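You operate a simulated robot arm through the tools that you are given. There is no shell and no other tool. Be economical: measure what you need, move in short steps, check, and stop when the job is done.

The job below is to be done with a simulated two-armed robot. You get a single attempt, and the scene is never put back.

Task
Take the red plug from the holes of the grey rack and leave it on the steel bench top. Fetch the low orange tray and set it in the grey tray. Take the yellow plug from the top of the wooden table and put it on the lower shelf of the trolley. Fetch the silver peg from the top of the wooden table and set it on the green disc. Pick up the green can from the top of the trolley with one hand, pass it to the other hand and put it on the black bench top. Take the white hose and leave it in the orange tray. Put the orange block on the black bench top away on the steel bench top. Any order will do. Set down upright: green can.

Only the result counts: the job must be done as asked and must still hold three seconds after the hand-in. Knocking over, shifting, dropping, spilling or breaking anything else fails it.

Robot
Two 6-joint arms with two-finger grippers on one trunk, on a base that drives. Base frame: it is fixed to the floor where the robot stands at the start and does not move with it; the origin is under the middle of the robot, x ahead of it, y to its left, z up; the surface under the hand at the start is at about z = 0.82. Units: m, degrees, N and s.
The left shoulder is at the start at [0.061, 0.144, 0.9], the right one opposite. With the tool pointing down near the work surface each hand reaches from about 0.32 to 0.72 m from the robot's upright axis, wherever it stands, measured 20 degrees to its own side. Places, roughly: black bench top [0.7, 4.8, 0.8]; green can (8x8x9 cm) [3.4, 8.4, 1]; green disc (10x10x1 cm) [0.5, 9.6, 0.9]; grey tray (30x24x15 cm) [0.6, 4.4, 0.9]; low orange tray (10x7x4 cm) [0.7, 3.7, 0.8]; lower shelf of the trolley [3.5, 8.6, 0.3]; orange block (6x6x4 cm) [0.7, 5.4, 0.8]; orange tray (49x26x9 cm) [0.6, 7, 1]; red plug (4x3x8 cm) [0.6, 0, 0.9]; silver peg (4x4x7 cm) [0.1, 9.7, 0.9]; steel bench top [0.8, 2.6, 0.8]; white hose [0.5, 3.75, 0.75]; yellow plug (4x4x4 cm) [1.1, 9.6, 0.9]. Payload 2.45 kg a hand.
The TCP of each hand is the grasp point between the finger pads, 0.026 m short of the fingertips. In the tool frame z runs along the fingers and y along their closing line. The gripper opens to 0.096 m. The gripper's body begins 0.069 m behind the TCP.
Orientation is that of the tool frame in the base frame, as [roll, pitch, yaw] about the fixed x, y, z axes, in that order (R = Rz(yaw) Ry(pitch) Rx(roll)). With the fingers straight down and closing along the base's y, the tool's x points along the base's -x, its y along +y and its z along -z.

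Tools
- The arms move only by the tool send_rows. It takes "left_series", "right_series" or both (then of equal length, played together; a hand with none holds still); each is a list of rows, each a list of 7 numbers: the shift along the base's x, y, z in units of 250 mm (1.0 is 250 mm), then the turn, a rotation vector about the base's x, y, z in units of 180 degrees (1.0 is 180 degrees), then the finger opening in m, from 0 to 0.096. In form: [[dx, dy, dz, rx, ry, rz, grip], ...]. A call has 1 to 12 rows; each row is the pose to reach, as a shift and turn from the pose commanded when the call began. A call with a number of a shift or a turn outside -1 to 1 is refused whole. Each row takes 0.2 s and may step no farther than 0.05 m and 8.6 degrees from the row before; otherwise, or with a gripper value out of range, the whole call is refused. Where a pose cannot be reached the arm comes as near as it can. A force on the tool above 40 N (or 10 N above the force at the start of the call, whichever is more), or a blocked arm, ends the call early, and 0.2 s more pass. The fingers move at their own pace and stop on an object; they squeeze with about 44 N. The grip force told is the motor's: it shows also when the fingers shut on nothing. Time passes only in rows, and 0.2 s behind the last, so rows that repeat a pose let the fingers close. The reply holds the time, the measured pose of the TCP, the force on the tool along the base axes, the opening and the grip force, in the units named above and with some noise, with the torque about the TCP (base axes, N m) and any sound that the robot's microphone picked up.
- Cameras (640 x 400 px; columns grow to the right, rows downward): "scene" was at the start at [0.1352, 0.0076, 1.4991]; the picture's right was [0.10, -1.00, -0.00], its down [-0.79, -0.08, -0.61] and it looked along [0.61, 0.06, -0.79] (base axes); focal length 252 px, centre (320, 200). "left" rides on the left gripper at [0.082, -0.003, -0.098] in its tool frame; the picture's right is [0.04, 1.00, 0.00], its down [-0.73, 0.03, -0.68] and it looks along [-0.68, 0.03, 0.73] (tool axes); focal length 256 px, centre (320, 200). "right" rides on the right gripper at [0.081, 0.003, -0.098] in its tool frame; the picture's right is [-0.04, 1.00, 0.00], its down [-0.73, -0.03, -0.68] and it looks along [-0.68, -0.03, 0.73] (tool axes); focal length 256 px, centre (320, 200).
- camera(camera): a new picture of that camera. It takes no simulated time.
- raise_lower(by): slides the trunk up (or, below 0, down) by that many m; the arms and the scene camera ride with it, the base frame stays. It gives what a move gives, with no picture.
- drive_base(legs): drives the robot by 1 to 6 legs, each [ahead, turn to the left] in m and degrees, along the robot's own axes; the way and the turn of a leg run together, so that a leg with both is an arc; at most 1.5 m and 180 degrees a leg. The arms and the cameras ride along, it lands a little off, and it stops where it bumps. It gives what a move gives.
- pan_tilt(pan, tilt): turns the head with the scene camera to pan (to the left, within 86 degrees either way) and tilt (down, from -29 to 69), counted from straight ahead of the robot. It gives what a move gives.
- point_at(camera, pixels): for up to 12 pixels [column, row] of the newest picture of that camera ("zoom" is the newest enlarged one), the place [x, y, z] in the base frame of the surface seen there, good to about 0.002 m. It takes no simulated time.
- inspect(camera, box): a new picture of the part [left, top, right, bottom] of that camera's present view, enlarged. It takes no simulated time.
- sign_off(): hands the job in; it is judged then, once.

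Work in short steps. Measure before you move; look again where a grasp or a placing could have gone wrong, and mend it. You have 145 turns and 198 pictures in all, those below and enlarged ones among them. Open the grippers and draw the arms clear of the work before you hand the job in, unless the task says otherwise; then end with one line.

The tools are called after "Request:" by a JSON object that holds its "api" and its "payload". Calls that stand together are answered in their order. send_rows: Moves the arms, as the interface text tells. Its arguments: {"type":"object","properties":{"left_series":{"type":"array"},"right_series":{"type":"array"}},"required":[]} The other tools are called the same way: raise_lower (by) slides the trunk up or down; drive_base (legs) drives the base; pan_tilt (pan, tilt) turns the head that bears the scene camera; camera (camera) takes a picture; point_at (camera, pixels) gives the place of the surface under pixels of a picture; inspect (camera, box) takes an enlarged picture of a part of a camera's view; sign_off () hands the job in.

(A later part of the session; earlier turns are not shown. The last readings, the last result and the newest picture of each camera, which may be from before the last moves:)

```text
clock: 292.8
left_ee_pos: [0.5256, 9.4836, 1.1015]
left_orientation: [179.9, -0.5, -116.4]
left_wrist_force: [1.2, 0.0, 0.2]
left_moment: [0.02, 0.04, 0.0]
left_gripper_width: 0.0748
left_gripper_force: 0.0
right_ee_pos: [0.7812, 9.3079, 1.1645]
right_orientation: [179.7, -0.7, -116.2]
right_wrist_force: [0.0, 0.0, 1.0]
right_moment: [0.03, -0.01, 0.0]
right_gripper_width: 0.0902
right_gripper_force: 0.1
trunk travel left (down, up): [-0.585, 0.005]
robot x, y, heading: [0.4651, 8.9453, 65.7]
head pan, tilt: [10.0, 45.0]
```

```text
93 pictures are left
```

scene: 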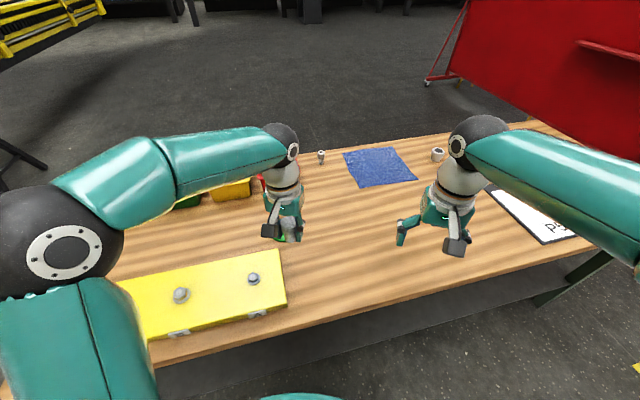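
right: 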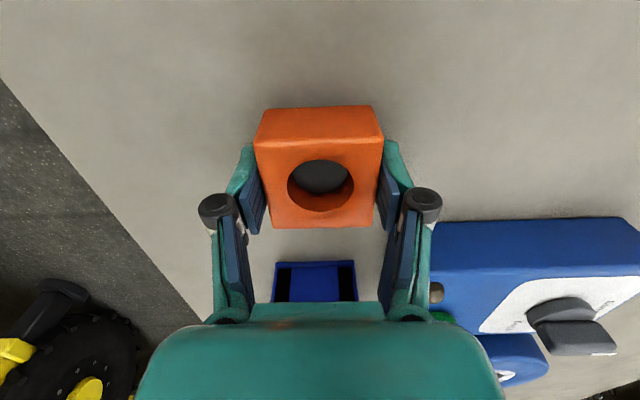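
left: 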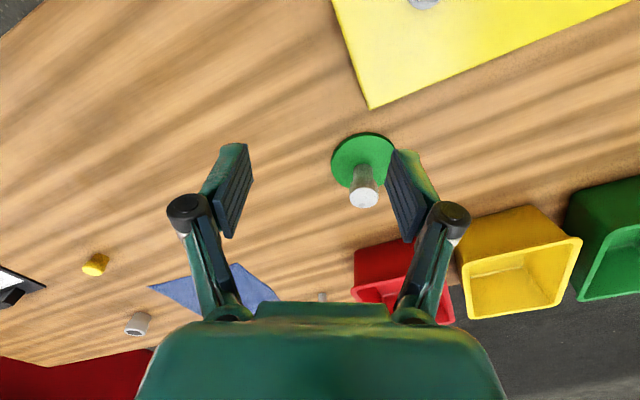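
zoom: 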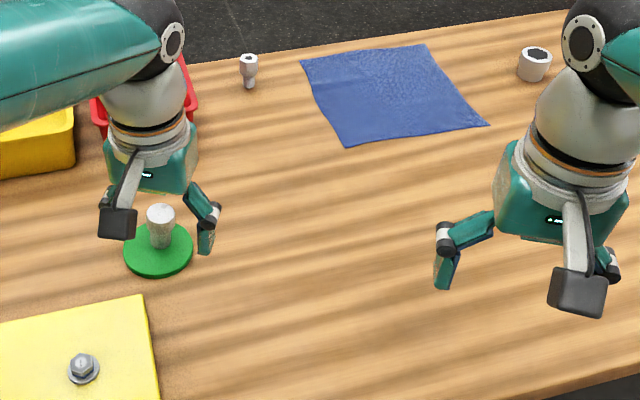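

Peg stands on the disc. Next the yellow plug: I reposition to about (0.8, 8.97) facing the table.

Request:
{"api": "drive_base", "payload": {"legs": [[-0.35, 0], [0, -21], [0, -21], [0.5, 0]]}}

Request:
{"api": "drive_base", "payload": {"legs": [[0, 29], [0, 29]]}}

Request:
{"api": "pan_tilt", "payload": {"pan": -15, "tilt": 40}}

Request:
{"api": "camera", "payload": {"camera": "scene"}}

```text
clock: 300.1
left_ee_pos: [1.1841, 9.1839, 1.1]
left_orientation: [180.0, -0.7, -158.8]
left_wrist_force: [-0.4, -0.7, -0.4]
left_moment: [0.01, 0.05, -0.02]
left_gripper_width: 0.075
left_gripper_force: 0.1
right_ee_pos: [1.2558, 8.8797, 1.1635]
right_orientation: [179.6, -0.8, -158.3]
right_wrist_force: [-0.9, -0.4, -0.8]
right_moment: [0.0, -0.03, -0.02]
right_gripper_width: 0.0901
right_gripper_force: 0.0
trunk travel left (down, up): [-0.585, 0.005]
robot x, y, heading: [0.7687, 8.8408, 23.5]
head pan, tilt: [10.0, 45.0]
```

```text
clock: 303.7
left_ee_pos: [0.6873, 9.3756, 1.1]
left_orientation: [180.0, -0.6, -99.9]
left_wrist_force: [0.1, -0.3, -0.4]
left_moment: [0.02, 0.02, 0.0]
left_gripper_width: 0.075
left_gripper_force: 0.1
right_ee_pos: [0.9843, 9.2807, 1.1639]
right_orientation: [179.8, -0.8, -99.6]
right_wrist_force: [0.0, 0.4, -0.2]
right_moment: [0.0, -0.02, 0.0]
right_gripper_width: 0.09
right_gripper_force: 0.0
trunk travel left (down, up): [-0.585, 0.005]
robot x, y, heading: [0.8168, 8.8352, 82.8]
head pan, tilt: [10.0, 45.0]
```

```text
clock: 304.6
left_ee_pos: [0.6889, 9.3751, 1.1012]
left_orientation: [180.0, -0.5, -100.0]
left_wrist_force: [-0.5, -0.5, -0.7]
left_moment: [0.02, 0.01, -0.01]
left_gripper_width: 0.0748
left_gripper_force: 0.1
right_ee_pos: [0.9861, 9.2797, 1.1649]
right_orientation: [179.6, -0.7, -99.6]
right_wrist_force: [0.4, -0.4, -0.7]
right_moment: [0.02, 0.05, 0.0]
right_gripper_width: 0.0903
right_gripper_force: 0.1
trunk travel left (down, up): [-0.585, 0.005]
robot x, y, heading: [0.8141, 8.8306, 82.9]
head pan, tilt: [-15.0, 40.0]
```

```text
92 pictures are left
```

scene: 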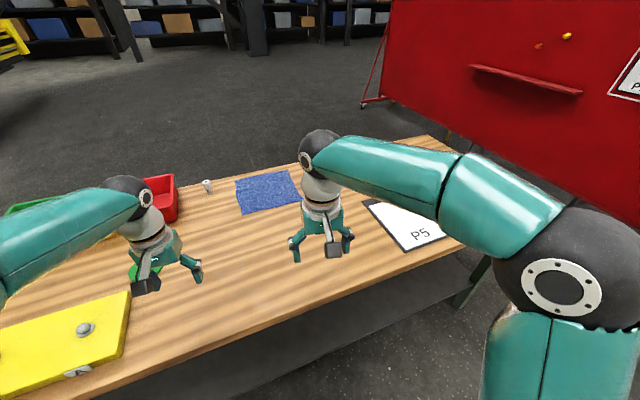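

Request:
{"api": "drive_base", "payload": {"legs": [[0.13, 0]]}}

Request:
{"api": "camera", "payload": {"camera": "right"}}

```text
clock: 305.9
left_ee_pos: [0.7028, 9.5031, 1.0989]
left_orientation: [179.9, -0.6, -99.7]
left_wrist_force: [0.4, 0.5, 0.0]
left_moment: [-0.02, 0.02, -0.03]
left_gripper_width: 0.075
left_gripper_force: 0.1
right_ee_pos: [0.9989, 9.4084, 1.1637]
right_orientation: [179.7, -0.8, -99.3]
right_wrist_force: [0.1, 1.2, 0.0]
right_moment: [-0.07, -0.03, -0.02]
right_gripper_width: 0.0901
right_gripper_force: 0.1
trunk travel left (down, up): [-0.585, 0.005]
robot x, y, heading: [0.8338, 8.9651, 82.8]
head pan, tilt: [-15.0, 40.0]
```

```text
91 pictures are left
```

right: 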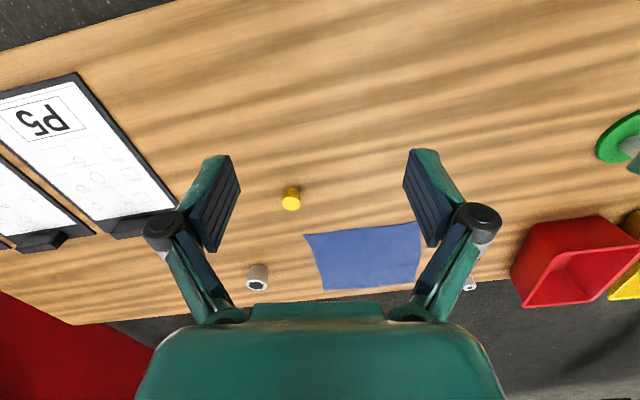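

Yellow plug at (291,199) in the right picture. I measure it.

Request:
{"api": "inspect", "payload": {"camera": "right", "box": [260, 175, 324, 215]}}

Request:
{"api": "point_at", "payload": {"camera": "right", "pixels": [[290, 203], [283, 203], [298, 203], [290, 192], [291, 187], [290, 208], [270, 220]]}}

```text
10.00 times, centred on (292, 195) of right
```

zoom: 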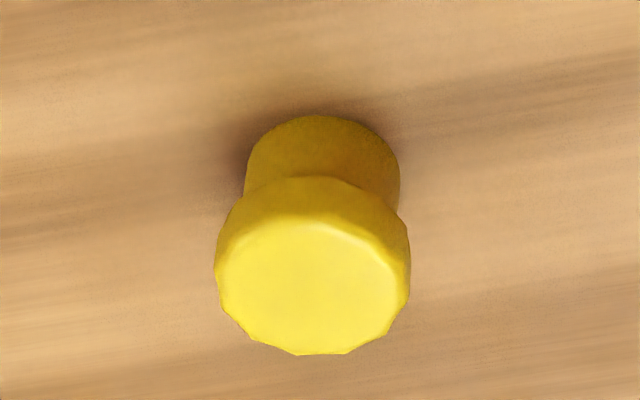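

```text
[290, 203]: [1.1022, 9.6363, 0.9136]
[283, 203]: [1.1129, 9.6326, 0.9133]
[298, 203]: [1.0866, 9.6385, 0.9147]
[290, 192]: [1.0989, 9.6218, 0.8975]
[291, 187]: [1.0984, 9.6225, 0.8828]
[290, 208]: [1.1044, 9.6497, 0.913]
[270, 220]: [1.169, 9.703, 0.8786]
```

Plug centre (1.10, 9.638), top 0.914 — near the reach limit, so I creep 3.5 cm closer and move above it.

Request:
{"api": "drive_base", "payload": {"legs": [[0.035, 0]]}}

Request:
{"api": "send_rows", "payload": {"right_series": [[0.05, 0.1, -0.12, 0, 0, 0, 0.06], [0.1, 0.2, -0.24, 0, 0, 0, 0.06], [0.15, 0.31, -0.36, 0, 0, 0, 0.06], [0.21, 0.42, -0.48, 0, 0, 0, 0.06], [0.27, 0.53, -0.59, 0, 0, 0, 0.06], [0.33, 0.65, -0.68, 0, 0, 0, 0.06], [0.39, 0.78, -0.74, 0, 0, 0, 0.06], [0.39, 0.78, -0.74, 0, 0, 0, 0.06]]}}

Request:
{"api": "camera", "payload": {"camera": "right"}}

```text
clock: 306.8
left_ee_pos: [0.7078, 9.5388, 1.1003]
left_orientation: [179.9, -0.6, -99.8]
left_wrist_force: [0.8, 1.0, -0.4]
left_moment: [-0.07, -0.01, 0.0]
left_gripper_width: 0.0751
left_gripper_force: 0.1
right_ee_pos: [1.0037, 9.4447, 1.1632]
right_orientation: [179.6, -1.0, -99.4]
right_wrist_force: [-0.2, 0.8, -0.4]
right_moment: [-0.05, 0.03, -0.02]
right_gripper_width: 0.0899
right_gripper_force: 0.1
trunk travel left (down, up): [-0.585, 0.005]
robot x, y, heading: [0.8405, 8.9998, 82.9]
head pan, tilt: [-15.0, 40.0]
```

```text
clock: 308.6
left_ee_pos: [0.707, 9.5358, 1.1015]
left_orientation: [179.9, -0.4, -99.8]
left_wrist_force: [0.2, -0.7, 0.2]
left_moment: [0.02, 0.02, -0.02]
left_gripper_width: 0.0749
left_gripper_force: 0.0
right_ee_pos: [1.1038, 9.6347, 0.9813]
right_orientation: [179.6, -0.8, -99.4]
right_wrist_force: [-0.1, -0.2, 0.0]
right_moment: [0.03, 0.03, 0.0]
right_gripper_width: 0.0602
right_gripper_force: 0.0
trunk travel left (down, up): [-0.585, 0.005]
robot x, y, heading: [0.8382, 8.9956, 82.7]
head pan, tilt: [-15.0, 40.0]
```

```text
89 pictures are left
```

right: 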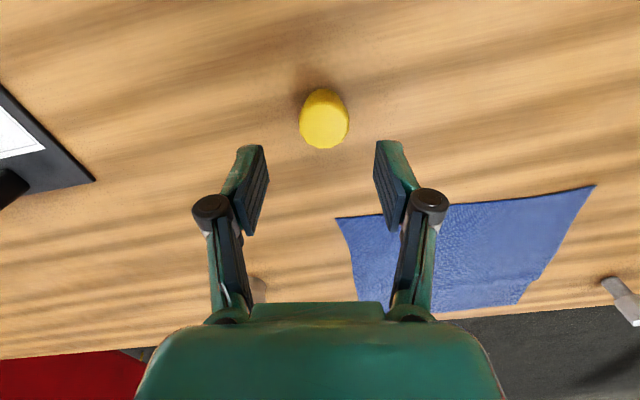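

Request:
{"api": "send_rows", "payload": {"right_series": [[-0.014, 0.012, -0.1, 0, 0, 0, 0.06], [-0.014, 0.012, -0.2, 0, 0, 0, 0.06], [-0.014, 0.012, -0.26, 0, 0, 0, 0.06], [-0.014, 0.012, -0.288, 0, 0, 0, 0.06], [-0.014, 0.012, -0.288, 0, 0, 0, 0.005], [-0.014, 0.012, -0.288, 0, 0, 0, 0.005], [-0.014, 0.012, -0.288, 0, 0, 0, 0.005]]}}

Request:
{"api": "send_rows", "payload": {"right_series": [[0, 0, 0.08, 0, 0, 0, 0.005], [0, 0, 0.2, 0, 0, 0, 0.005], [-0.04, -0.08, 0.32, 0, 0, 0, 0.005], [-0.08, -0.2, 0.42, 0, 0, 0, 0.005], [-0.12, -0.34, 0.5, 0, 0, 0, 0.005], [-0.16, -0.48, 0.56, 0, 0, 0, 0.005], [-0.2, -0.62, 0.6, 0, 0, 0, 0.005], [-0.24, -0.76, 0.64, 0, 0, 0, 0.005]]}}

Request:
{"api": "camera", "payload": {"camera": "right"}}

```text
clock: 310.2
left_ee_pos: [0.7071, 9.5366, 1.1011]
left_orientation: [180.0, -0.7, -99.8]
left_wrist_force: [-0.1, -0.8, -0.7]
left_moment: [0.01, 0.02, 0.02]
left_gripper_width: 0.0748
left_gripper_force: 0.0
right_ee_pos: [1.0997, 9.6401, 0.9074]
right_orientation: [179.7, -0.8, -99.4]
right_wrist_force: [-1.2, 0.1, 0.0]
right_moment: [0.0, 0.01, 0.02]
right_gripper_width: 0.0307
right_gripper_force: 44.0
trunk travel left (down, up): [-0.585, 0.005]
robot x, y, heading: [0.8361, 8.9993, 82.7]
head pan, tilt: [-15.0, 40.0]
```

```text
clock: 312.0
left_ee_pos: [0.7058, 9.5366, 1.1035]
left_orientation: [179.8, -0.6, -99.8]
left_wrist_force: [-0.5, -0.5, 0.9]
left_moment: [0.04, 0.0, -0.01]
left_gripper_width: 0.0749
left_gripper_force: 0.0
right_ee_pos: [1.0382, 9.4487, 1.0668]
right_orientation: [179.7, -0.6, -99.4]
right_wrist_force: [-1.0, 0.0, 0.6]
right_moment: [0.02, 0.0, -0.01]
right_gripper_width: 0.0308
right_gripper_force: 44.2
trunk travel left (down, up): [-0.585, 0.005]
robot x, y, heading: [0.8376, 8.9961, 82.5]
head pan, tilt: [-15.0, 40.0]
```

```text
88 pictures are left
```

right: 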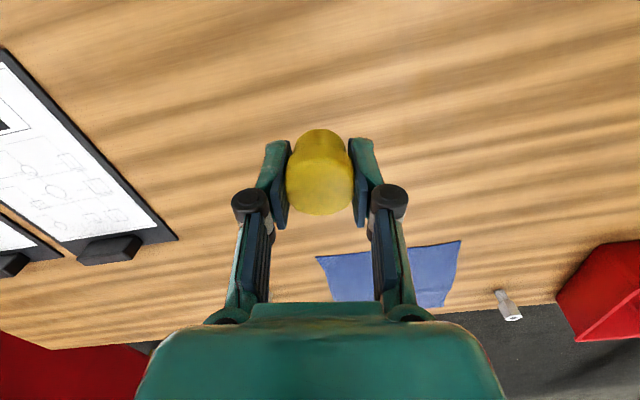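

Yellow plug held. I back off 0.45 m, turn right toward the trolley and look.

Request:
{"api": "drive_base", "payload": {"legs": [[-0.5, 0], [0, -25], [0, -25]]}}

Request:
{"api": "drive_base", "payload": {"legs": [[0, -18], [0, -18]]}}

Request:
{"api": "pan_tilt", "payload": {"pan": 0, "tilt": 20}}

Request:
{"api": "camera", "payload": {"camera": "scene"}}

```text
clock: 317.8
left_ee_pos: [1.101, 8.9562, 1.102]
left_orientation: [179.9, -0.5, -149.3]
left_wrist_force: [0.1, -0.2, -0.6]
left_moment: [0.01, -0.01, 0.0]
left_gripper_width: 0.0746
left_gripper_force: 0.1
right_ee_pos: [1.2518, 8.647, 1.0673]
right_orientation: [179.7, -0.8, -148.7]
right_wrist_force: [0.5, 0.8, -0.7]
right_moment: [0.02, 0.02, 0.01]
right_gripper_width: 0.0307
right_gripper_force: 44.0
trunk travel left (down, up): [-0.585, 0.005]
robot x, y, heading: [0.7498, 8.5391, 33.3]
head pan, tilt: [-15.0, 40.0]
```

```text
clock: 320.4
left_ee_pos: [1.2776, 8.6779, 1.1012]
left_orientation: [179.8, -0.6, 175.4]
left_wrist_force: [-0.1, -0.7, -0.4]
left_moment: [0.01, 0.03, -0.01]
left_gripper_width: 0.0752
left_gripper_force: 0.0
right_ee_pos: [1.222, 8.3391, 1.0663]
right_orientation: [179.8, -0.8, 175.7]
right_wrist_force: [-0.3, -0.5, 0.3]
right_moment: [0.01, 0.0, 0.01]
right_gripper_width: 0.0307
right_gripper_force: 43.7
trunk travel left (down, up): [-0.585, 0.005]
robot x, y, heading: [0.755, 8.5668, -1.6]
head pan, tilt: [-15.0, 40.0]
```

```text
clock: 321.2
left_ee_pos: [1.2768, 8.6802, 1.1026]
left_orientation: [-179.9, -0.6, 175.5]
left_wrist_force: [-0.8, 0.6, 0.4]
left_moment: [-0.06, 0.02, 0.01]
left_gripper_width: 0.075
left_gripper_force: 0.1
right_ee_pos: [1.2219, 8.342, 1.0679]
right_orientation: [179.8, -0.7, 175.8]
right_wrist_force: [0.1, -0.1, 0.4]
right_moment: [-0.02, 0.0, 0.0]
right_gripper_width: 0.0305
right_gripper_force: 44.1
trunk travel left (down, up): [-0.585, 0.005]
robot x, y, heading: [0.7554, 8.5663, -1.7]
head pan, tilt: [0.0, 20.0]
```

```text
87 pictures are left
```

scene: 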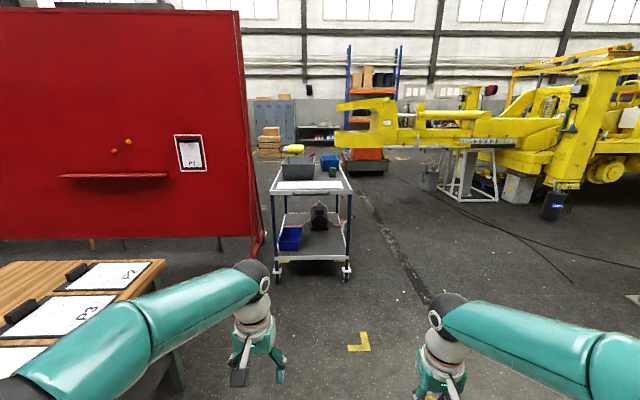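

The trolley is straight ahead. Zoom and measure it.

Request:
{"api": "inspect", "payload": {"camera": "scene", "box": [255, 145, 370, 285]}}

Request:
{"api": "point_at", "payload": {"camera": "scene", "pixels": [[272, 190], [350, 190], [332, 168], [310, 240], [295, 255], [335, 255], [289, 238], [319, 217], [298, 168], [278, 270], [345, 270], [258, 240]]}}

```text
2.86 times, centred on (312, 215) of scene
```

zoom: 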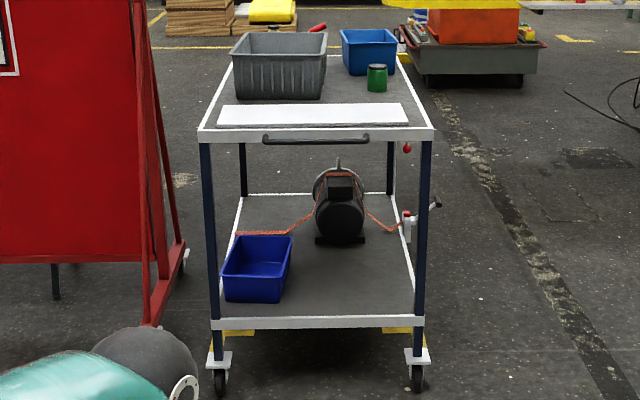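

```text
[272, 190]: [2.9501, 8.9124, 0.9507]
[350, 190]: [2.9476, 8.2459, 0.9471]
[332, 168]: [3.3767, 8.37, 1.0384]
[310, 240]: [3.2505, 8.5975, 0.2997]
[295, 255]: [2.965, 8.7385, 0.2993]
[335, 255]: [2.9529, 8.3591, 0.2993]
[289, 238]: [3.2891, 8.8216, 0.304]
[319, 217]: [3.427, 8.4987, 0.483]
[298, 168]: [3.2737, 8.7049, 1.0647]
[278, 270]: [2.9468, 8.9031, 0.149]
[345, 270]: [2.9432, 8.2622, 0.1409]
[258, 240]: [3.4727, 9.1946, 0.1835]
```

Trolley: near end x=2.95, y 8.25–8.91, top 0.945, lower shelf 0.30; can at (3.38, 8.37). I'll place the plug at about (3.06, 8.47) from this end. Drive 1.4 m closer.

Request:
{"api": "drive_base", "payload": {"legs": [[0, 2], [0.7, 0], [0.7, 0]]}}

Request:
{"api": "send_rows", "payload": {"left_series": [[-0.1, 0, 0, 0, 0, 0, 0.07], [-0.22, 0.02, 0, 0, 0, 0, 0.07], [-0.34, 0.04, 0, 0, 0, 0, 0.07], [-0.42, 0.06, 0, 0, 0, 0, 0.07]], "right_series": [[0, 0.1, -0.1, 0, 0, 0, 0.005], [0, 0.2, -0.2, 0, 0, 0, 0.005], [0, 0.3, -0.3, 0, 0, 0, 0.005], [0, 0.34, -0.3, 0, 0, 0, 0.005]]}}

Request:
{"api": "pan_tilt", "payload": {"pan": 0, "tilt": 45}}

Request:
{"api": "camera", "payload": {"camera": "scene"}}

```text
clock: 329.1
left_ee_pos: [2.7017, 8.6654, 1.1025]
left_orientation: [179.9, -0.6, 175.8]
left_wrist_force: [-0.3, 0.5, -0.7]
left_moment: [0.02, 0.04, -0.02]
left_gripper_width: 0.0749
left_gripper_force: 0.1
right_ee_pos: [2.6486, 8.3274, 1.0673]
right_orientation: [179.8, -0.8, 176.1]
right_wrist_force: [-0.4, -0.9, -0.3]
right_moment: [-0.03, 0.02, 0.01]
right_gripper_width: 0.0308
right_gripper_force: 44.0
trunk travel left (down, up): [-0.585, 0.005]
robot x, y, heading: [2.1787, 8.554, -1.3]
head pan, tilt: [0.0, 20.0]
```

```text
clock: 330.1
left_ee_pos: [2.5948, 8.6809, 1.1021]
left_orientation: [180.0, -0.5, 175.7]
left_wrist_force: [0.4, 0.3, 0.3]
left_moment: [-0.03, 0.0, -0.04]
left_gripper_width: 0.07
left_gripper_force: 0.1
right_ee_pos: [2.648, 8.4122, 0.99]
right_orientation: [179.7, -0.7, 176.3]
right_wrist_force: [-0.3, -0.3, 0.4]
right_moment: [0.01, -0.01, 0.0]
right_gripper_width: 0.0307
right_gripper_force: 43.7
trunk travel left (down, up): [-0.585, 0.005]
robot x, y, heading: [2.1775, 8.552, -1.4]
head pan, tilt: [0.0, 20.0]
```

```text
clock: 331.0
left_ee_pos: [2.5965, 8.6821, 1.1017]
left_orientation: [179.9, -0.5, 175.9]
left_wrist_force: [0.6, 0.5, 0.2]
left_moment: [0.0, 0.01, 0.03]
left_gripper_width: 0.0698
left_gripper_force: 0.1
right_ee_pos: [2.6481, 8.4114, 0.9916]
right_orientation: [179.8, -0.7, 176.1]
right_wrist_force: [0.1, -0.6, -0.2]
right_moment: [-0.02, 0.01, 0.03]
right_gripper_width: 0.0306
right_gripper_force: 44.0
trunk travel left (down, up): [-0.585, 0.005]
robot x, y, heading: [2.1792, 8.5534, -1.2]
head pan, tilt: [0.0, 45.0]
```

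```text
85 pictures are left
```

scene: 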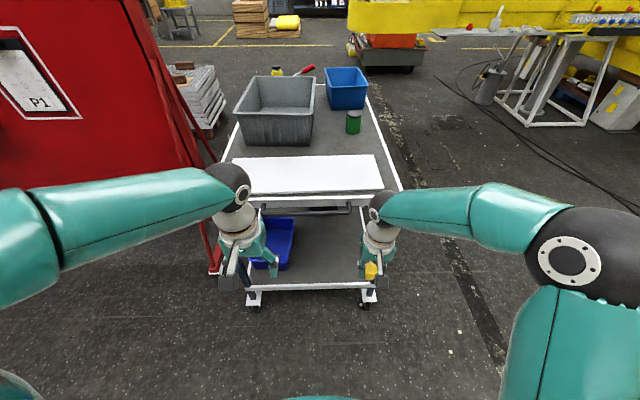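

Request:
{"api": "point_at", "payload": {"camera": "scene", "pixels": [[212, 262], [195, 160], [150, 170], [100, 180], [190, 120], [30, 180], [260, 150], [320, 210], [250, 290], [375, 290], [310, 260], [353, 112]]}}

```text
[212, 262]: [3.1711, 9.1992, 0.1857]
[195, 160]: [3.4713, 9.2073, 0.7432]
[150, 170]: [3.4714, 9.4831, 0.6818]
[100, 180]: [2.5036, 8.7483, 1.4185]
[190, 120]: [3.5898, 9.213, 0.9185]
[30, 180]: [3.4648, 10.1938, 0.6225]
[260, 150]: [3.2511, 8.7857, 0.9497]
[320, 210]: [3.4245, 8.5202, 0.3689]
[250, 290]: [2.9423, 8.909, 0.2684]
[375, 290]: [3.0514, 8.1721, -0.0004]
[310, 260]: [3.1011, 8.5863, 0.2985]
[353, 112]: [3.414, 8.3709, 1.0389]
```

Partition is at y≥9.2, clear. Lower the trunk.

Request:
{"api": "raise_lower", "payload": {"by": -0.4}}

Request:
{"api": "raise_lower", "payload": {"by": -0.15}}

Request:
{"api": "camera", "payload": {"camera": "scene"}}

Request:
{"api": "camera", "payload": {"camera": "right"}}

```text
clock: 334.8
left_ee_pos: [2.5961, 8.6808, 0.7032]
left_orientation: [-180.0, -0.6, 175.9]
left_wrist_force: [0.5, 0.3, 0.2]
left_moment: [-0.02, 0.0, 0.01]
left_gripper_width: 0.0698
left_gripper_force: 0.0
right_ee_pos: [2.6472, 8.4121, 0.5926]
right_orientation: [179.7, -0.8, 176.2]
right_wrist_force: [-0.8, -0.3, 0.2]
right_moment: [0.03, -0.04, 0.01]
right_gripper_width: 0.0307
right_gripper_force: 43.7
trunk travel left (down, up): [-0.185, 0.405]
robot x, y, heading: [2.1785, 8.5531, -1.5]
head pan, tilt: [0.0, 45.0]
```

```text
clock: 336.5
left_ee_pos: [2.5959, 8.6807, 0.552]
left_orientation: [180.0, -0.7, 175.8]
left_wrist_force: [0.9, -1.2, -0.1]
left_moment: [0.0, 0.0, -0.01]
left_gripper_width: 0.07
left_gripper_force: 0.1
right_ee_pos: [2.6481, 8.4125, 0.4424]
right_orientation: [179.6, -0.8, 176.2]
right_wrist_force: [0.7, 0.6, -0.2]
right_moment: [0.01, 0.01, 0.04]
right_gripper_width: 0.0307
right_gripper_force: 44.2
trunk travel left (down, up): [-0.035, 0.555]
robot x, y, heading: [2.1785, 8.5592, -1.3]
head pan, tilt: [0.0, 45.0]
```

```text
84 pictures are left
```

scene: 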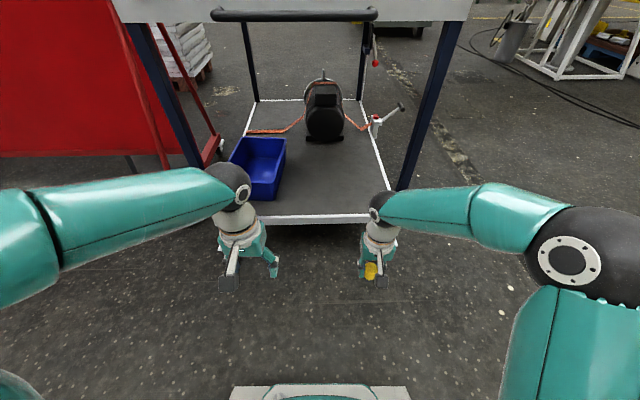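

```text
83 pictures are left
```

right: 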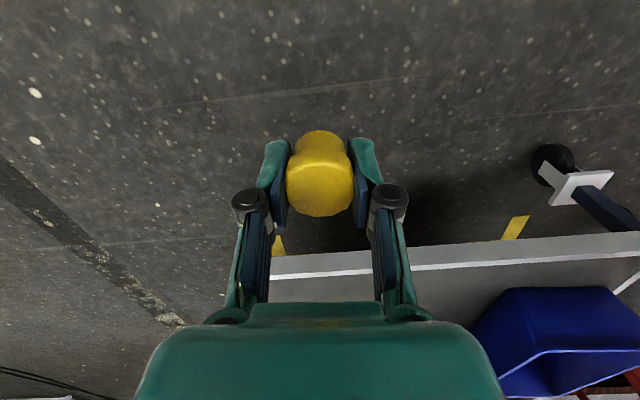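

Drive 0.28 m so the hand goes under the top shelf's edge.

Request:
{"api": "drive_base", "payload": {"legs": [[0.28, 0]]}}

Request:
{"api": "camera", "payload": {"camera": "scene"}}

Request:
{"api": "camera", "payload": {"camera": "right"}}

```text
clock: 338.5
left_ee_pos: [2.8753, 8.6735, 0.5527]
left_orientation: [179.9, -0.6, 175.7]
left_wrist_force: [0.3, -0.6, -0.5]
left_moment: [0.01, 0.01, 0.02]
left_gripper_width: 0.0701
left_gripper_force: 0.2
right_ee_pos: [2.9275, 8.4056, 0.441]
right_orientation: [179.7, -0.7, 176.0]
right_wrist_force: [0.4, -0.3, 0.0]
right_moment: [-0.01, 0.02, 0.0]
right_gripper_width: 0.0308
right_gripper_force: 44.5
trunk travel left (down, up): [-0.035, 0.555]
robot x, y, heading: [2.4613, 8.5437, -1.5]
head pan, tilt: [0.0, 45.0]
```

```text
82 pictures are left
```

scene: 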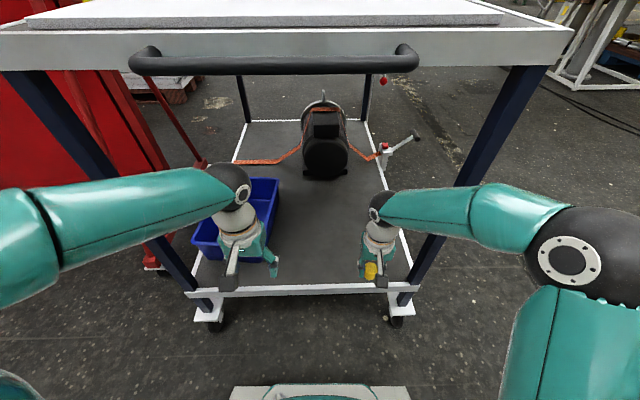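

```text
81 pictures are left
```

right: 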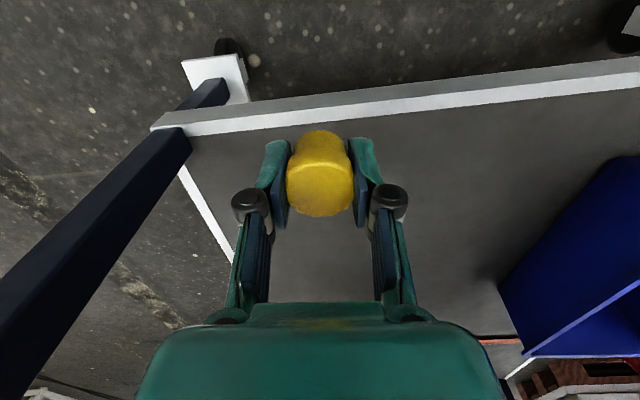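

I check forearm-to-post clearance before reaching further in.

Request:
{"api": "point_at", "payload": {"camera": "scene", "pixels": [[410, 195], [440, 195], [470, 190], [500, 200], [560, 215], [445, 170], [465, 165], [435, 250], [480, 145], [380, 200]]}}

```text
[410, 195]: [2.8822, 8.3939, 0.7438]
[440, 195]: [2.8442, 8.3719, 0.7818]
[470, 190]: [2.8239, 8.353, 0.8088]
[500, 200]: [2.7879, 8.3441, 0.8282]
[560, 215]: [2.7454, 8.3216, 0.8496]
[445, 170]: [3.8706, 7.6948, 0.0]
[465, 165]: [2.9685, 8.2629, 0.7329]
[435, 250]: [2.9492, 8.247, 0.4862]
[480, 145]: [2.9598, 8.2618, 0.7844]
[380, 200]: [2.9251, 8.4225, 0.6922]
```

Forearm stays inside the post (y 8.26). I move the hand slightly left, inward, and down.

Request:
{"api": "send_rows", "payload": {"right_series": [[0, 0.12, -0.04, 0, 0, 0, 0.005], [0.06, 0.22, -0.1, 0, 0, 0, 0.005], [0.22, 0.24, -0.14, 0, 0, 0, 0.005], [0.38, 0.24, -0.2, 0, 0, 0, 0.005], [0.5, 0.24, -0.26, 0, 0, 0, 0.005], [0.5, 0.24, -0.36, 0, 0, 0, 0.005], [0.5, 0.24, -0.43, 0, 0, 0, 0.005], [0.5, 0.24, -0.444, 0, 0, 0, 0.005]]}}

Request:
{"api": "camera", "payload": {"camera": "right"}}

Request:
{"api": "camera", "payload": {"camera": "scene"}}

```text
clock: 340.3
left_ee_pos: [2.8769, 8.6733, 0.5514]
left_orientation: [-180.0, -0.6, 175.6]
left_wrist_force: [-0.1, -0.1, 0.1]
left_moment: [0.04, 0.0, -0.02]
left_gripper_width: 0.0699
left_gripper_force: 0.2
right_ee_pos: [3.0529, 8.465, 0.3316]
right_orientation: [179.6, -0.7, 176.1]
right_wrist_force: [0.8, -0.6, 0.3]
right_moment: [0.01, 0.0, -0.02]
right_gripper_width: 0.0307
right_gripper_force: 43.5
trunk travel left (down, up): [-0.035, 0.555]
robot x, y, heading: [2.4599, 8.5447, -1.4]
head pan, tilt: [0.0, 45.0]
```

```text
80 pictures are left
```

right: 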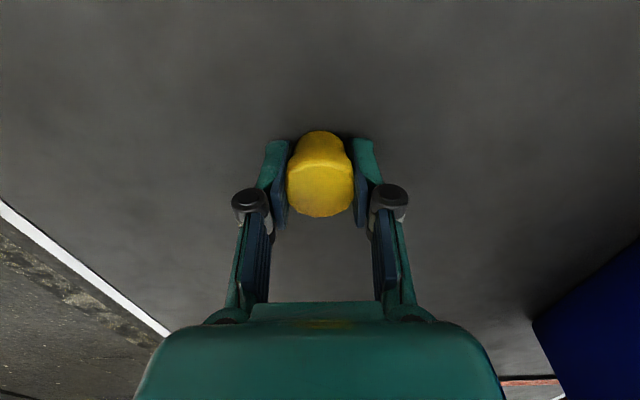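

```text
79 pictures are left
```

scene: 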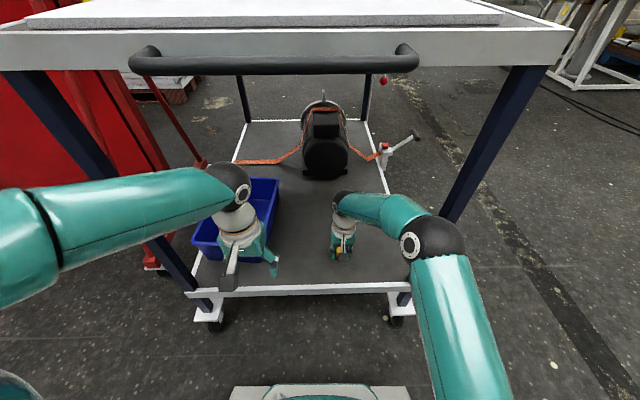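

Request:
{"api": "send_rows", "payload": {"right_series": [[0, 0, -0.012, 0, 0, 0, 0.005], [0, 0, -0.012, 0, 0, 0, 0.03], [0, 0, -0.012, 0, 0, 0, 0.055], [0, 0, -0.012, 0, 0, 0, 0.065], [0, 0, -0.012, 0, 0, 0, 0.065], [0, 0, 0.08, 0, 0, 0, 0.065], [0, 0, 0.22, 0, 0, 0, 0.065], [-0.14, -0.02, 0.3, 0, 0, 0, 0.065], [-0.3, -0.1, 0.36, 0, 0, 0, 0.065], [-0.44, -0.2, 0.4, 0, 0, 0, 0.065], [-0.58, -0.24, 0.44, 0, 0, 0, 0.065]]}}

Request:
{"api": "camera", "payload": {"camera": "right"}}

Request:
{"api": "camera", "payload": {"camera": "scene"}}

```text
clock: 342.7
left_ee_pos: [2.8767, 8.6731, 0.5534]
left_orientation: [179.9, -0.6, 175.8]
left_wrist_force: [0.6, 0.0, 0.1]
left_moment: [-0.02, 0.01, -0.01]
left_gripper_width: 0.0699
left_gripper_force: 0.0
right_ee_pos: [2.9103, 8.4065, 0.442]
right_orientation: [179.7, -0.8, 176.0]
right_wrist_force: [-0.6, 0.0, -0.6]
right_moment: [0.03, -0.01, 0.01]
right_gripper_width: 0.065
right_gripper_force: 0.0
trunk travel left (down, up): [-0.035, 0.555]
robot x, y, heading: [2.4635, 8.5493, -1.4]
head pan, tilt: [0.0, 45.0]
```

```text
78 pictures are left
```

right: 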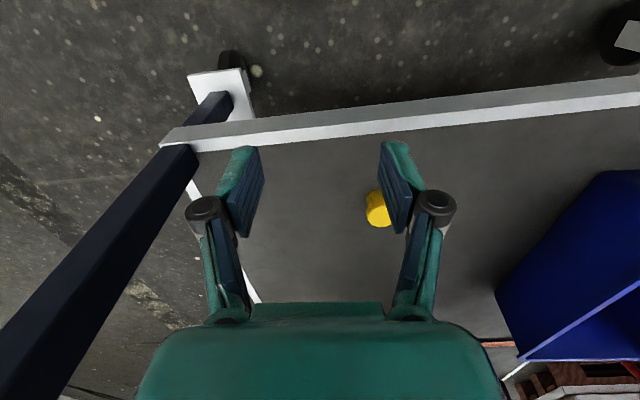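

```text
77 pictures are left
```

scene: 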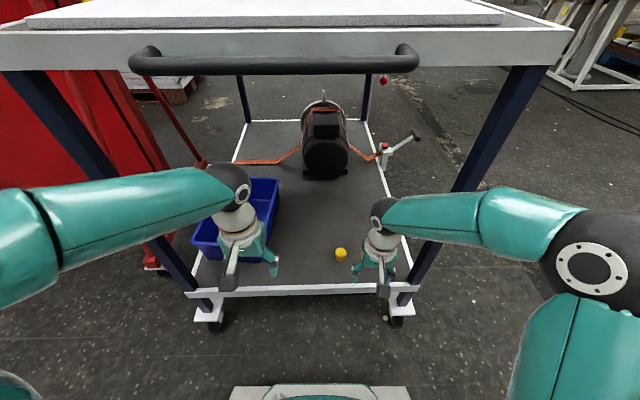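

Yellow plug stands on the lower shelf. I back off, raise the trunk, and circle to the trolley's right side.

Request:
{"api": "drive_base", "payload": {"legs": [[-0.4, 0]]}}

Request:
{"api": "raise_lower", "payload": {"by": 0.4}}

Request:
{"api": "raise_lower", "payload": {"by": 0.15}}

Request:
{"api": "drive_base", "payload": {"legs": [[0, -25], [0, -25]]}}

Request:
{"api": "drive_base", "payload": {"legs": [[0, -20], [0.7, 0]]}}

Request:
{"api": "pan_tilt", "payload": {"pan": 75, "tilt": 30}}

Request:
{"api": "camera", "payload": {"camera": "scene"}}

```text
clock: 345.2
left_ee_pos: [2.4814, 8.6799, 0.5528]
left_orientation: [179.9, -0.6, 175.1]
left_wrist_force: [0.3, 0.0, 0.3]
left_moment: [-0.02, -0.02, -0.01]
left_gripper_width: 0.0699
left_gripper_force: 0.1
right_ee_pos: [2.5117, 8.4124, 0.4423]
right_orientation: [179.7, -0.8, 175.5]
right_wrist_force: [-0.8, 0.2, 0.2]
right_moment: [0.01, -0.02, 0.0]
right_gripper_width: 0.0649
right_gripper_force: 0.1
trunk travel left (down, up): [-0.035, 0.555]
robot x, y, heading: [2.0658, 8.5574, -1.9]
head pan, tilt: [0.0, 45.0]
```

```text
clock: 349.1
left_ee_pos: [2.4817, 8.68, 0.9527]
left_orientation: [179.9, -0.6, 175.0]
left_wrist_force: [0.2, 0.4, 0.5]
left_moment: [0.02, -0.02, 0.03]
left_gripper_width: 0.0698
left_gripper_force: 0.0
right_ee_pos: [2.5113, 8.4134, 0.8415]
right_orientation: [179.7, -0.9, 175.4]
right_wrist_force: [0.6, -0.9, -0.2]
right_moment: [-0.03, 0.03, 0.02]
right_gripper_width: 0.0648
right_gripper_force: 0.0
trunk travel left (down, up): [-0.435, 0.155]
robot x, y, heading: [2.0628, 8.5561, -1.9]
head pan, tilt: [0.0, 45.0]
```

```text
clock: 350.8
left_ee_pos: [2.4817, 8.6809, 1.1023]
left_orientation: [179.9, -0.6, 175.0]
left_wrist_force: [-0.2, -0.4, 0.3]
left_moment: [-0.05, -0.02, 0.0]
left_gripper_width: 0.07
left_gripper_force: 0.0
right_ee_pos: [2.5125, 8.4131, 0.9924]
right_orientation: [179.7, -0.8, 175.5]
right_wrist_force: [0.1, 0.4, 0.2]
right_moment: [-0.04, -0.01, 0.02]
right_gripper_width: 0.0648
right_gripper_force: 0.1
trunk travel left (down, up): [-0.585, 0.005]
robot x, y, heading: [2.0665, 8.5607, -2.0]
head pan, tilt: [0.0, 45.0]
```

```text
clock: 354.0
left_ee_pos: [2.4285, 8.3176, 1.1034]
left_orientation: [180.0, -0.5, 125.3]
left_wrist_force: [-0.2, 0.9, 0.1]
left_moment: [-0.06, 0.03, -0.03]
left_gripper_width: 0.0702
left_gripper_force: 0.1
right_ee_pos: [2.2432, 8.1204, 0.9914]
right_orientation: [179.6, -0.8, 125.6]
right_wrist_force: [-0.7, 0.2, -0.2]
right_moment: [0.01, 0.06, 0.02]
right_gripper_width: 0.0648
right_gripper_force: 0.0
trunk travel left (down, up): [-0.585, 0.005]
robot x, y, heading: [2.0952, 8.5765, -51.8]
head pan, tilt: [0.0, 45.0]
```

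```text
clock: 359.3
left_ee_pos: [2.5348, 7.5233, 1.1038]
left_orientation: [180.0, -0.7, 104.4]
left_wrist_force: [0.5, -0.8, 0.9]
left_moment: [-0.01, -0.01, 0.0]
left_gripper_width: 0.0701
left_gripper_force: 0.1
right_ee_pos: [2.2918, 7.4058, 0.9926]
right_orientation: [179.6, -0.8, 104.7]
right_wrist_force: [-0.2, -0.3, 0.0]
right_moment: [0.03, -0.01, -0.03]
right_gripper_width: 0.0647
right_gripper_force: 0.1
trunk travel left (down, up): [-0.585, 0.005]
robot x, y, heading: [2.3128, 7.8828, -72.6]
head pan, tilt: [0.0, 45.0]
```

```text
clock: 360.7
left_ee_pos: [2.5347, 7.523, 1.1032]
left_orientation: [179.9, -0.5, 104.5]
left_wrist_force: [-0.9, -0.1, -0.8]
left_moment: [-0.01, 0.0, 0.0]
left_gripper_width: 0.0698
left_gripper_force: 0.1
right_ee_pos: [2.2919, 7.4043, 0.9922]
right_orientation: [179.7, -0.7, 104.9]
right_wrist_force: [0.0, -0.3, 0.2]
right_moment: [-0.03, 0.01, 0.01]
right_gripper_width: 0.065
right_gripper_force: 0.1
trunk travel left (down, up): [-0.585, 0.005]
robot x, y, heading: [2.3125, 7.8882, -72.4]
head pan, tilt: [75.0, 30.0]
```

```text
76 pictures are left
```

scene: 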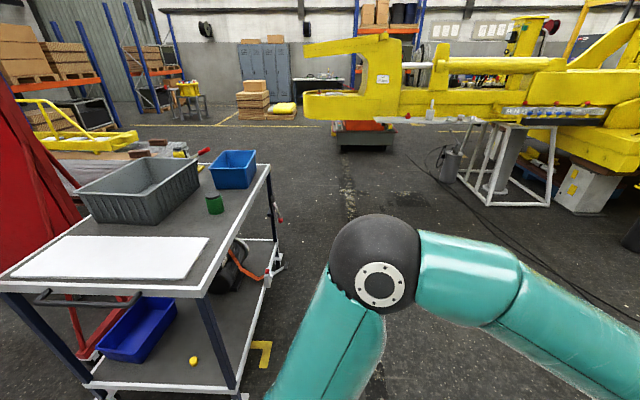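

Request:
{"api": "drive_base", "payload": {"legs": [[0, 25], [0, 25]]}}

Request:
{"api": "drive_base", "payload": {"legs": [[0, 22], [0.65, 0]]}}

Request:
{"api": "drive_base", "payload": {"legs": [[0, 25], [0, 25], [0, 22]]}}

Request:
{"api": "pan_tilt", "payload": {"pan": -15, "tilt": 45}}

Request:
{"api": "camera", "payload": {"camera": "scene"}}

```text
clock: 364.0
left_ee_pos: [2.7371, 7.8274, 1.1035]
left_orientation: [180.0, -0.6, 155.2]
left_wrist_force: [-0.2, 0.4, 1.2]
left_moment: [-0.02, 0.01, 0.02]
left_gripper_width: 0.0699
left_gripper_force: 0.1
right_ee_pos: [2.6748, 7.5656, 0.9918]
right_orientation: [179.6, -0.8, 155.5]
right_wrist_force: [0.5, -0.1, 0.8]
right_moment: [0.0, -0.01, -0.02]
right_gripper_width: 0.0653
right_gripper_force: 0.1
trunk travel left (down, up): [-0.585, 0.005]
robot x, y, heading: [2.3009, 7.8507, -21.9]
head pan, tilt: [75.0, 30.0]
```

```text
clock: 369.0
left_ee_pos: [3.3616, 8.0005, 1.105]
left_orientation: [179.8, -0.6, 177.5]
left_wrist_force: [0.4, -0.9, 0.3]
left_moment: [0.02, 0.03, 0.01]
left_gripper_width: 0.0698
left_gripper_force: 0.1
right_ee_pos: [3.4049, 7.7331, 0.9936]
right_orientation: [179.7, -0.8, 177.8]
right_wrist_force: [0.2, 0.3, 0.9]
right_moment: [-0.01, 0.0, 0.02]
right_gripper_width: 0.065
right_gripper_force: 0.1
trunk travel left (down, up): [-0.585, 0.005]
robot x, y, heading: [2.9535, 7.8602, 0.5]
head pan, tilt: [75.0, 30.0]
```

```text
clock: 373.5
left_ee_pos: [2.9391, 8.2984, 1.1047]
left_orientation: [179.9, -0.6, -109.7]
left_wrist_force: [-0.9, 0.4, 0.4]
left_moment: [0.01, 0.01, 0.01]
left_gripper_width: 0.0702
left_gripper_force: 0.1
right_ee_pos: [3.2044, 8.2604, 0.9936]
right_orientation: [179.8, -0.8, -109.4]
right_wrist_force: [-0.1, 0.1, 0.0]
right_moment: [0.0, -0.04, -0.02]
right_gripper_width: 0.0648
right_gripper_force: 0.1
trunk travel left (down, up): [-0.585, 0.005]
robot x, y, heading: [2.9987, 7.8489, 73.3]
head pan, tilt: [75.0, 30.0]
```

```text
clock: 375.2
left_ee_pos: [2.9395, 8.2982, 1.1046]
left_orientation: [179.9, -0.5, -109.7]
left_wrist_force: [0.0, 0.5, -0.2]
left_moment: [-0.01, 0.0, 0.0]
left_gripper_width: 0.0699
left_gripper_force: 0.0
right_ee_pos: [3.2049, 8.2579, 0.9941]
right_orientation: [179.8, -0.7, -109.3]
right_wrist_force: [-0.5, 0.6, -0.2]
right_moment: [0.01, 0.0, 0.05]
right_gripper_width: 0.065
right_gripper_force: 0.0
trunk travel left (down, up): [-0.585, 0.005]
robot x, y, heading: [3.0032, 7.8507, 73.2]
head pan, tilt: [-15.0, 45.0]
```

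```text
75 pictures are left
```

scene: 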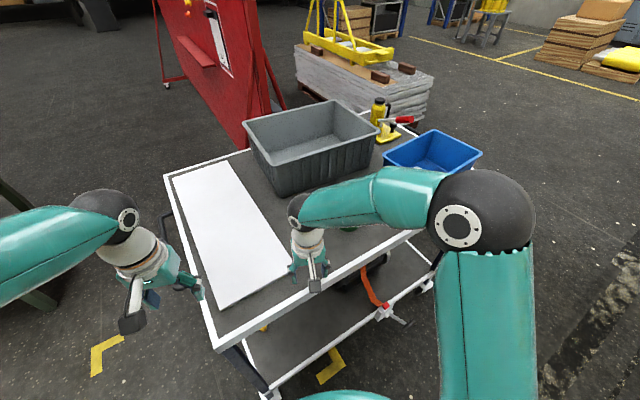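

Request:
{"api": "camera", "payload": {"camera": "right"}}

```text
74 pictures are left
```

right: 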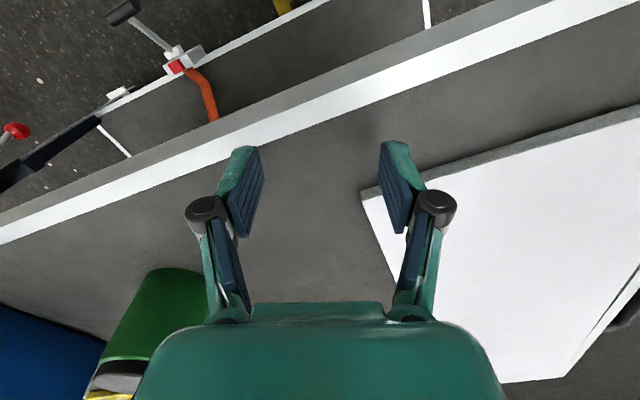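

The green can is at lower left. I raise the hand for a better look.

Request:
{"api": "send_rows", "payload": {"right_series": [[0, -0.02, 0.16, 0, 0, 0, 0.096], [0, -0.04, 0.32, 0, 0, 0, 0.096], [0, -0.06, 0.48, 0, 0, 0, 0.096], [0, -0.06, 0.6, 0, 0, 0, 0.096], [0, -0.06, 0.6, 0, 0, 0, 0.096]]}}

Request:
{"api": "camera", "payload": {"camera": "right"}}

Request:
{"api": "camera", "payload": {"camera": "scene"}}

```text
clock: 376.4
left_ee_pos: [2.9384, 8.2983, 1.1046]
left_orientation: [179.9, -0.7, -109.8]
left_wrist_force: [0.7, 0.2, 0.6]
left_moment: [-0.01, -0.01, 0.0]
left_gripper_width: 0.0701
left_gripper_force: 0.0
right_ee_pos: [3.2059, 8.2441, 1.1431]
right_orientation: [179.6, -0.9, -109.3]
right_wrist_force: [-0.3, 1.3, 0.9]
right_moment: [0.02, 0.03, 0.01]
right_gripper_width: 0.0958
right_gripper_force: 0.0
trunk travel left (down, up): [-0.585, 0.005]
robot x, y, heading: [3.0041, 7.8486, 73.1]
head pan, tilt: [-15.0, 45.0]
```

```text
73 pictures are left
```

right: 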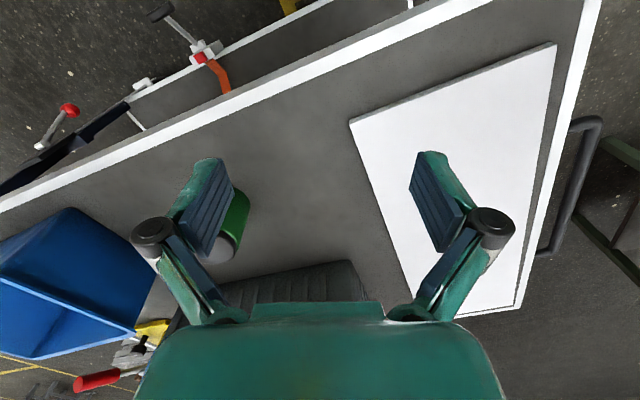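

```text
72 pictures are left
```

scene: 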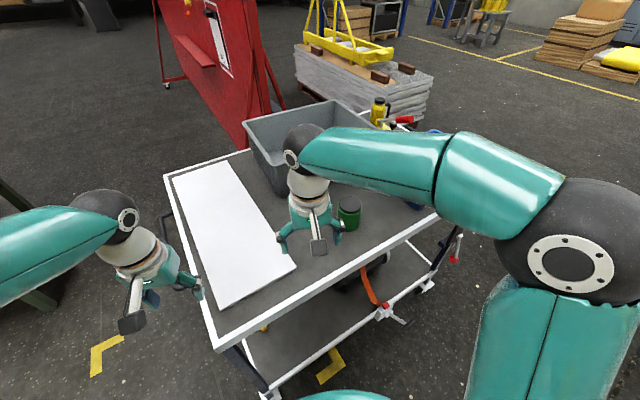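

Now the can is visible at (349,212) in the scene picture; zoom and measure.

Request:
{"api": "inspect", "payload": {"camera": "scene", "box": [290, 170, 410, 250]}}

Request:
{"api": "point_at", "payload": {"camera": "zoom", "pixels": [[318, 170], [300, 160], [340, 160], [318, 200], [318, 250], [365, 200], [280, 140], [320, 145], [318, 290]]}}

```text
5.00 times, centred on (350, 210) of scene
```

zoom: 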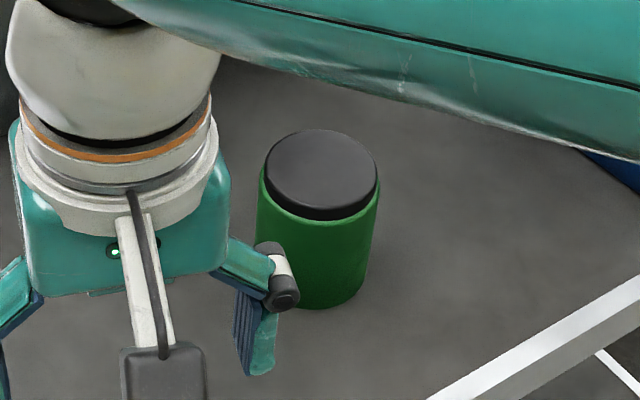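

```text
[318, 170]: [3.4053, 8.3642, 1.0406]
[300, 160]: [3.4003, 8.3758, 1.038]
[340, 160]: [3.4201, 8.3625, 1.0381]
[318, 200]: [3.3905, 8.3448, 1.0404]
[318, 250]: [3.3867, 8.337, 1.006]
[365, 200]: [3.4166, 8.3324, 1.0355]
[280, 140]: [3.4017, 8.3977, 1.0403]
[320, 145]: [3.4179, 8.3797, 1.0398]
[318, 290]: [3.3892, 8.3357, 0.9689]
```

Can centre ≈ (3.405, 8.362), top 1.04, Ø≈0.08. For the hand-over I plan a top grip with the right hand yawed +90° (camera away), and the left hand later gripping low from the left. First test the +90° yaw in free air.

Request:
{"api": "drive_base", "payload": {"legs": [[0.05, 0]]}}

Request:
{"api": "send_rows", "payload": {"right_series": [[0, 0, 0, 0, 0, 0.045, 0.096], [0, 0, 0, 0, 0, 0.09, 0.096], [0, 0, 0, 0, 0, 0.135, 0.096], [0, 0, 0, 0, 0, 0.18, 0.096], [0, 0, 0, 0, 0, 0.225, 0.096], [0, 0, 0, 0, 0, 0.27, 0.096], [0, 0, 0, 0, 0, 0.315, 0.096], [0, 0, 0, 0, 0, 0.36, 0.096], [0, 0, 0, 0, 0, 0.405, 0.096], [0, 0, 0, 0, 0, 0.45, 0.096], [0, 0, 0, 0, 0, 0.495, 0.096]]}}

Request:
{"api": "camera", "payload": {"camera": "right"}}

```text
clock: 377.3
left_ee_pos: [2.9539, 8.3492, 1.1047]
left_orientation: [179.8, -0.7, -109.8]
left_wrist_force: [0.0, 1.0, -0.1]
left_moment: [-0.06, 0.02, 0.0]
left_gripper_width: 0.0701
left_gripper_force: 0.1
right_ee_pos: [3.2208, 8.2951, 1.1417]
right_orientation: [179.7, -0.8, -109.4]
right_wrist_force: [0.9, 0.8, -1.0]
right_moment: [-0.1, 0.04, -0.03]
right_gripper_width: 0.0962
right_gripper_force: 0.1
trunk travel left (down, up): [-0.585, 0.005]
robot x, y, heading: [3.0151, 7.898, 73.2]
head pan, tilt: [-15.0, 45.0]
```

```text
clock: 379.7
left_ee_pos: [2.9539, 8.348, 1.1054]
left_orientation: [-180.0, -0.6, -109.8]
left_wrist_force: [-0.1, 0.0, -0.6]
left_moment: [0.01, -0.02, 0.02]
left_gripper_width: 0.0698
left_gripper_force: 0.0
right_ee_pos: [3.2213, 8.2935, 1.1419]
right_orientation: [179.7, -0.6, -20.0]
right_wrist_force: [-0.3, -0.2, -0.2]
right_moment: [0.01, 0.01, -0.04]
right_gripper_width: 0.096
right_gripper_force: 0.1
trunk travel left (down, up): [-0.585, 0.005]
robot x, y, heading: [3.0146, 7.8964, 73.0]
head pan, tilt: [-15.0, 45.0]
```

```text
70 pictures are left
```

right: 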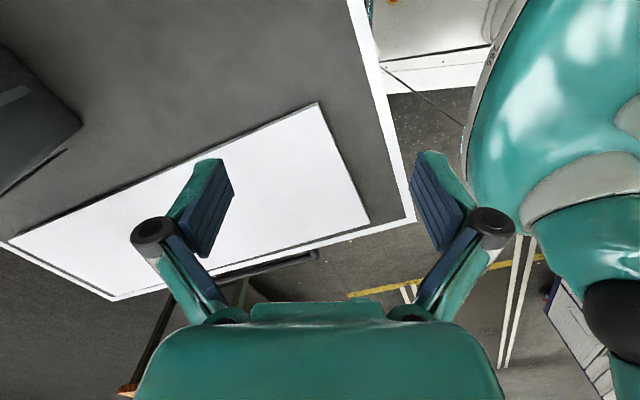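

The +90° yaw works. Move above the can at z≈1.10.

Request:
{"api": "send_rows", "payload": {"right_series": [[0.15, 0.055, -0.02, 0, 0, 0, 0.096], [0.3, 0.11, -0.05, 0, 0, 0, 0.096], [0.45, 0.165, -0.08, 0, 0, 0, 0.096], [0.6, 0.22, -0.12, 0, 0, 0, 0.096], [0.735, 0.274, -0.16, 0, 0, 0, 0.096], [0.735, 0.274, -0.16, 0, 0, 0, 0.096]]}}

Request:
{"api": "camera", "payload": {"camera": "right"}}

Request:
{"api": "camera", "payload": {"camera": "scene"}}

```text
clock: 381.1
left_ee_pos: [2.9529, 8.3469, 1.1049]
left_orientation: [179.9, -0.6, -109.8]
left_wrist_force: [0.0, -0.2, 0.8]
left_moment: [-0.03, 0.03, 0.0]
left_gripper_width: 0.0699
left_gripper_force: 0.0
right_ee_pos: [3.4035, 8.3609, 1.0993]
right_orientation: [179.7, -0.7, -20.1]
right_wrist_force: [0.0, 0.7, 0.2]
right_moment: [0.02, -0.01, 0.04]
right_gripper_width: 0.096
right_gripper_force: 0.1
trunk travel left (down, up): [-0.585, 0.005]
robot x, y, heading: [3.0163, 7.8992, 73.1]
head pan, tilt: [-15.0, 45.0]
```

```text
69 pictures are left
```

right: 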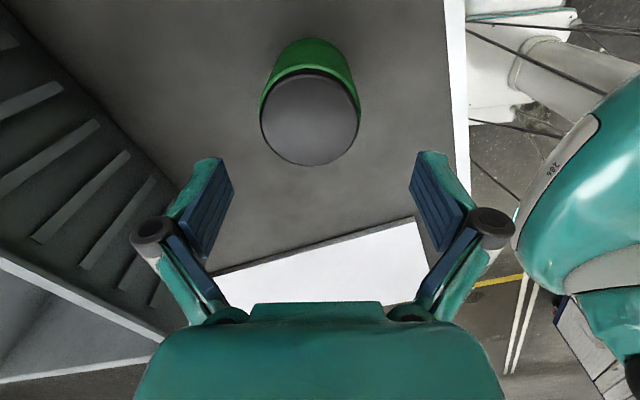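

```text
68 pictures are left
```

scene: 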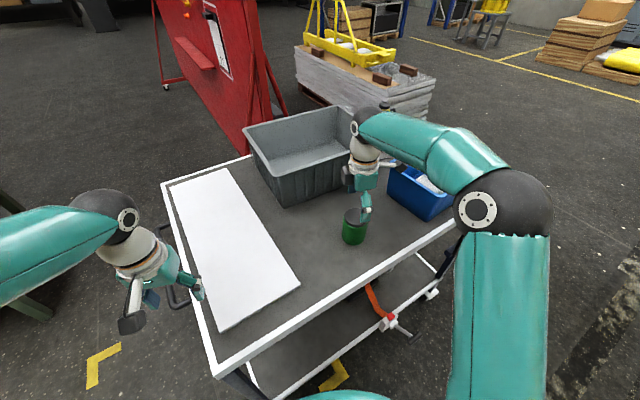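

I refine the can's lid centre from the right camera.

Request:
{"api": "point_at", "payload": {"camera": "right", "pixels": [[310, 120], [265, 118], [356, 118], [310, 160], [310, 80]]}}

```text
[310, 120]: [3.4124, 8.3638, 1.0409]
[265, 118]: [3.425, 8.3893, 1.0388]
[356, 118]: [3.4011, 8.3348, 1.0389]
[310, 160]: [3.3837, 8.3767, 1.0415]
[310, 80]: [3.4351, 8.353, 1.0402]
```

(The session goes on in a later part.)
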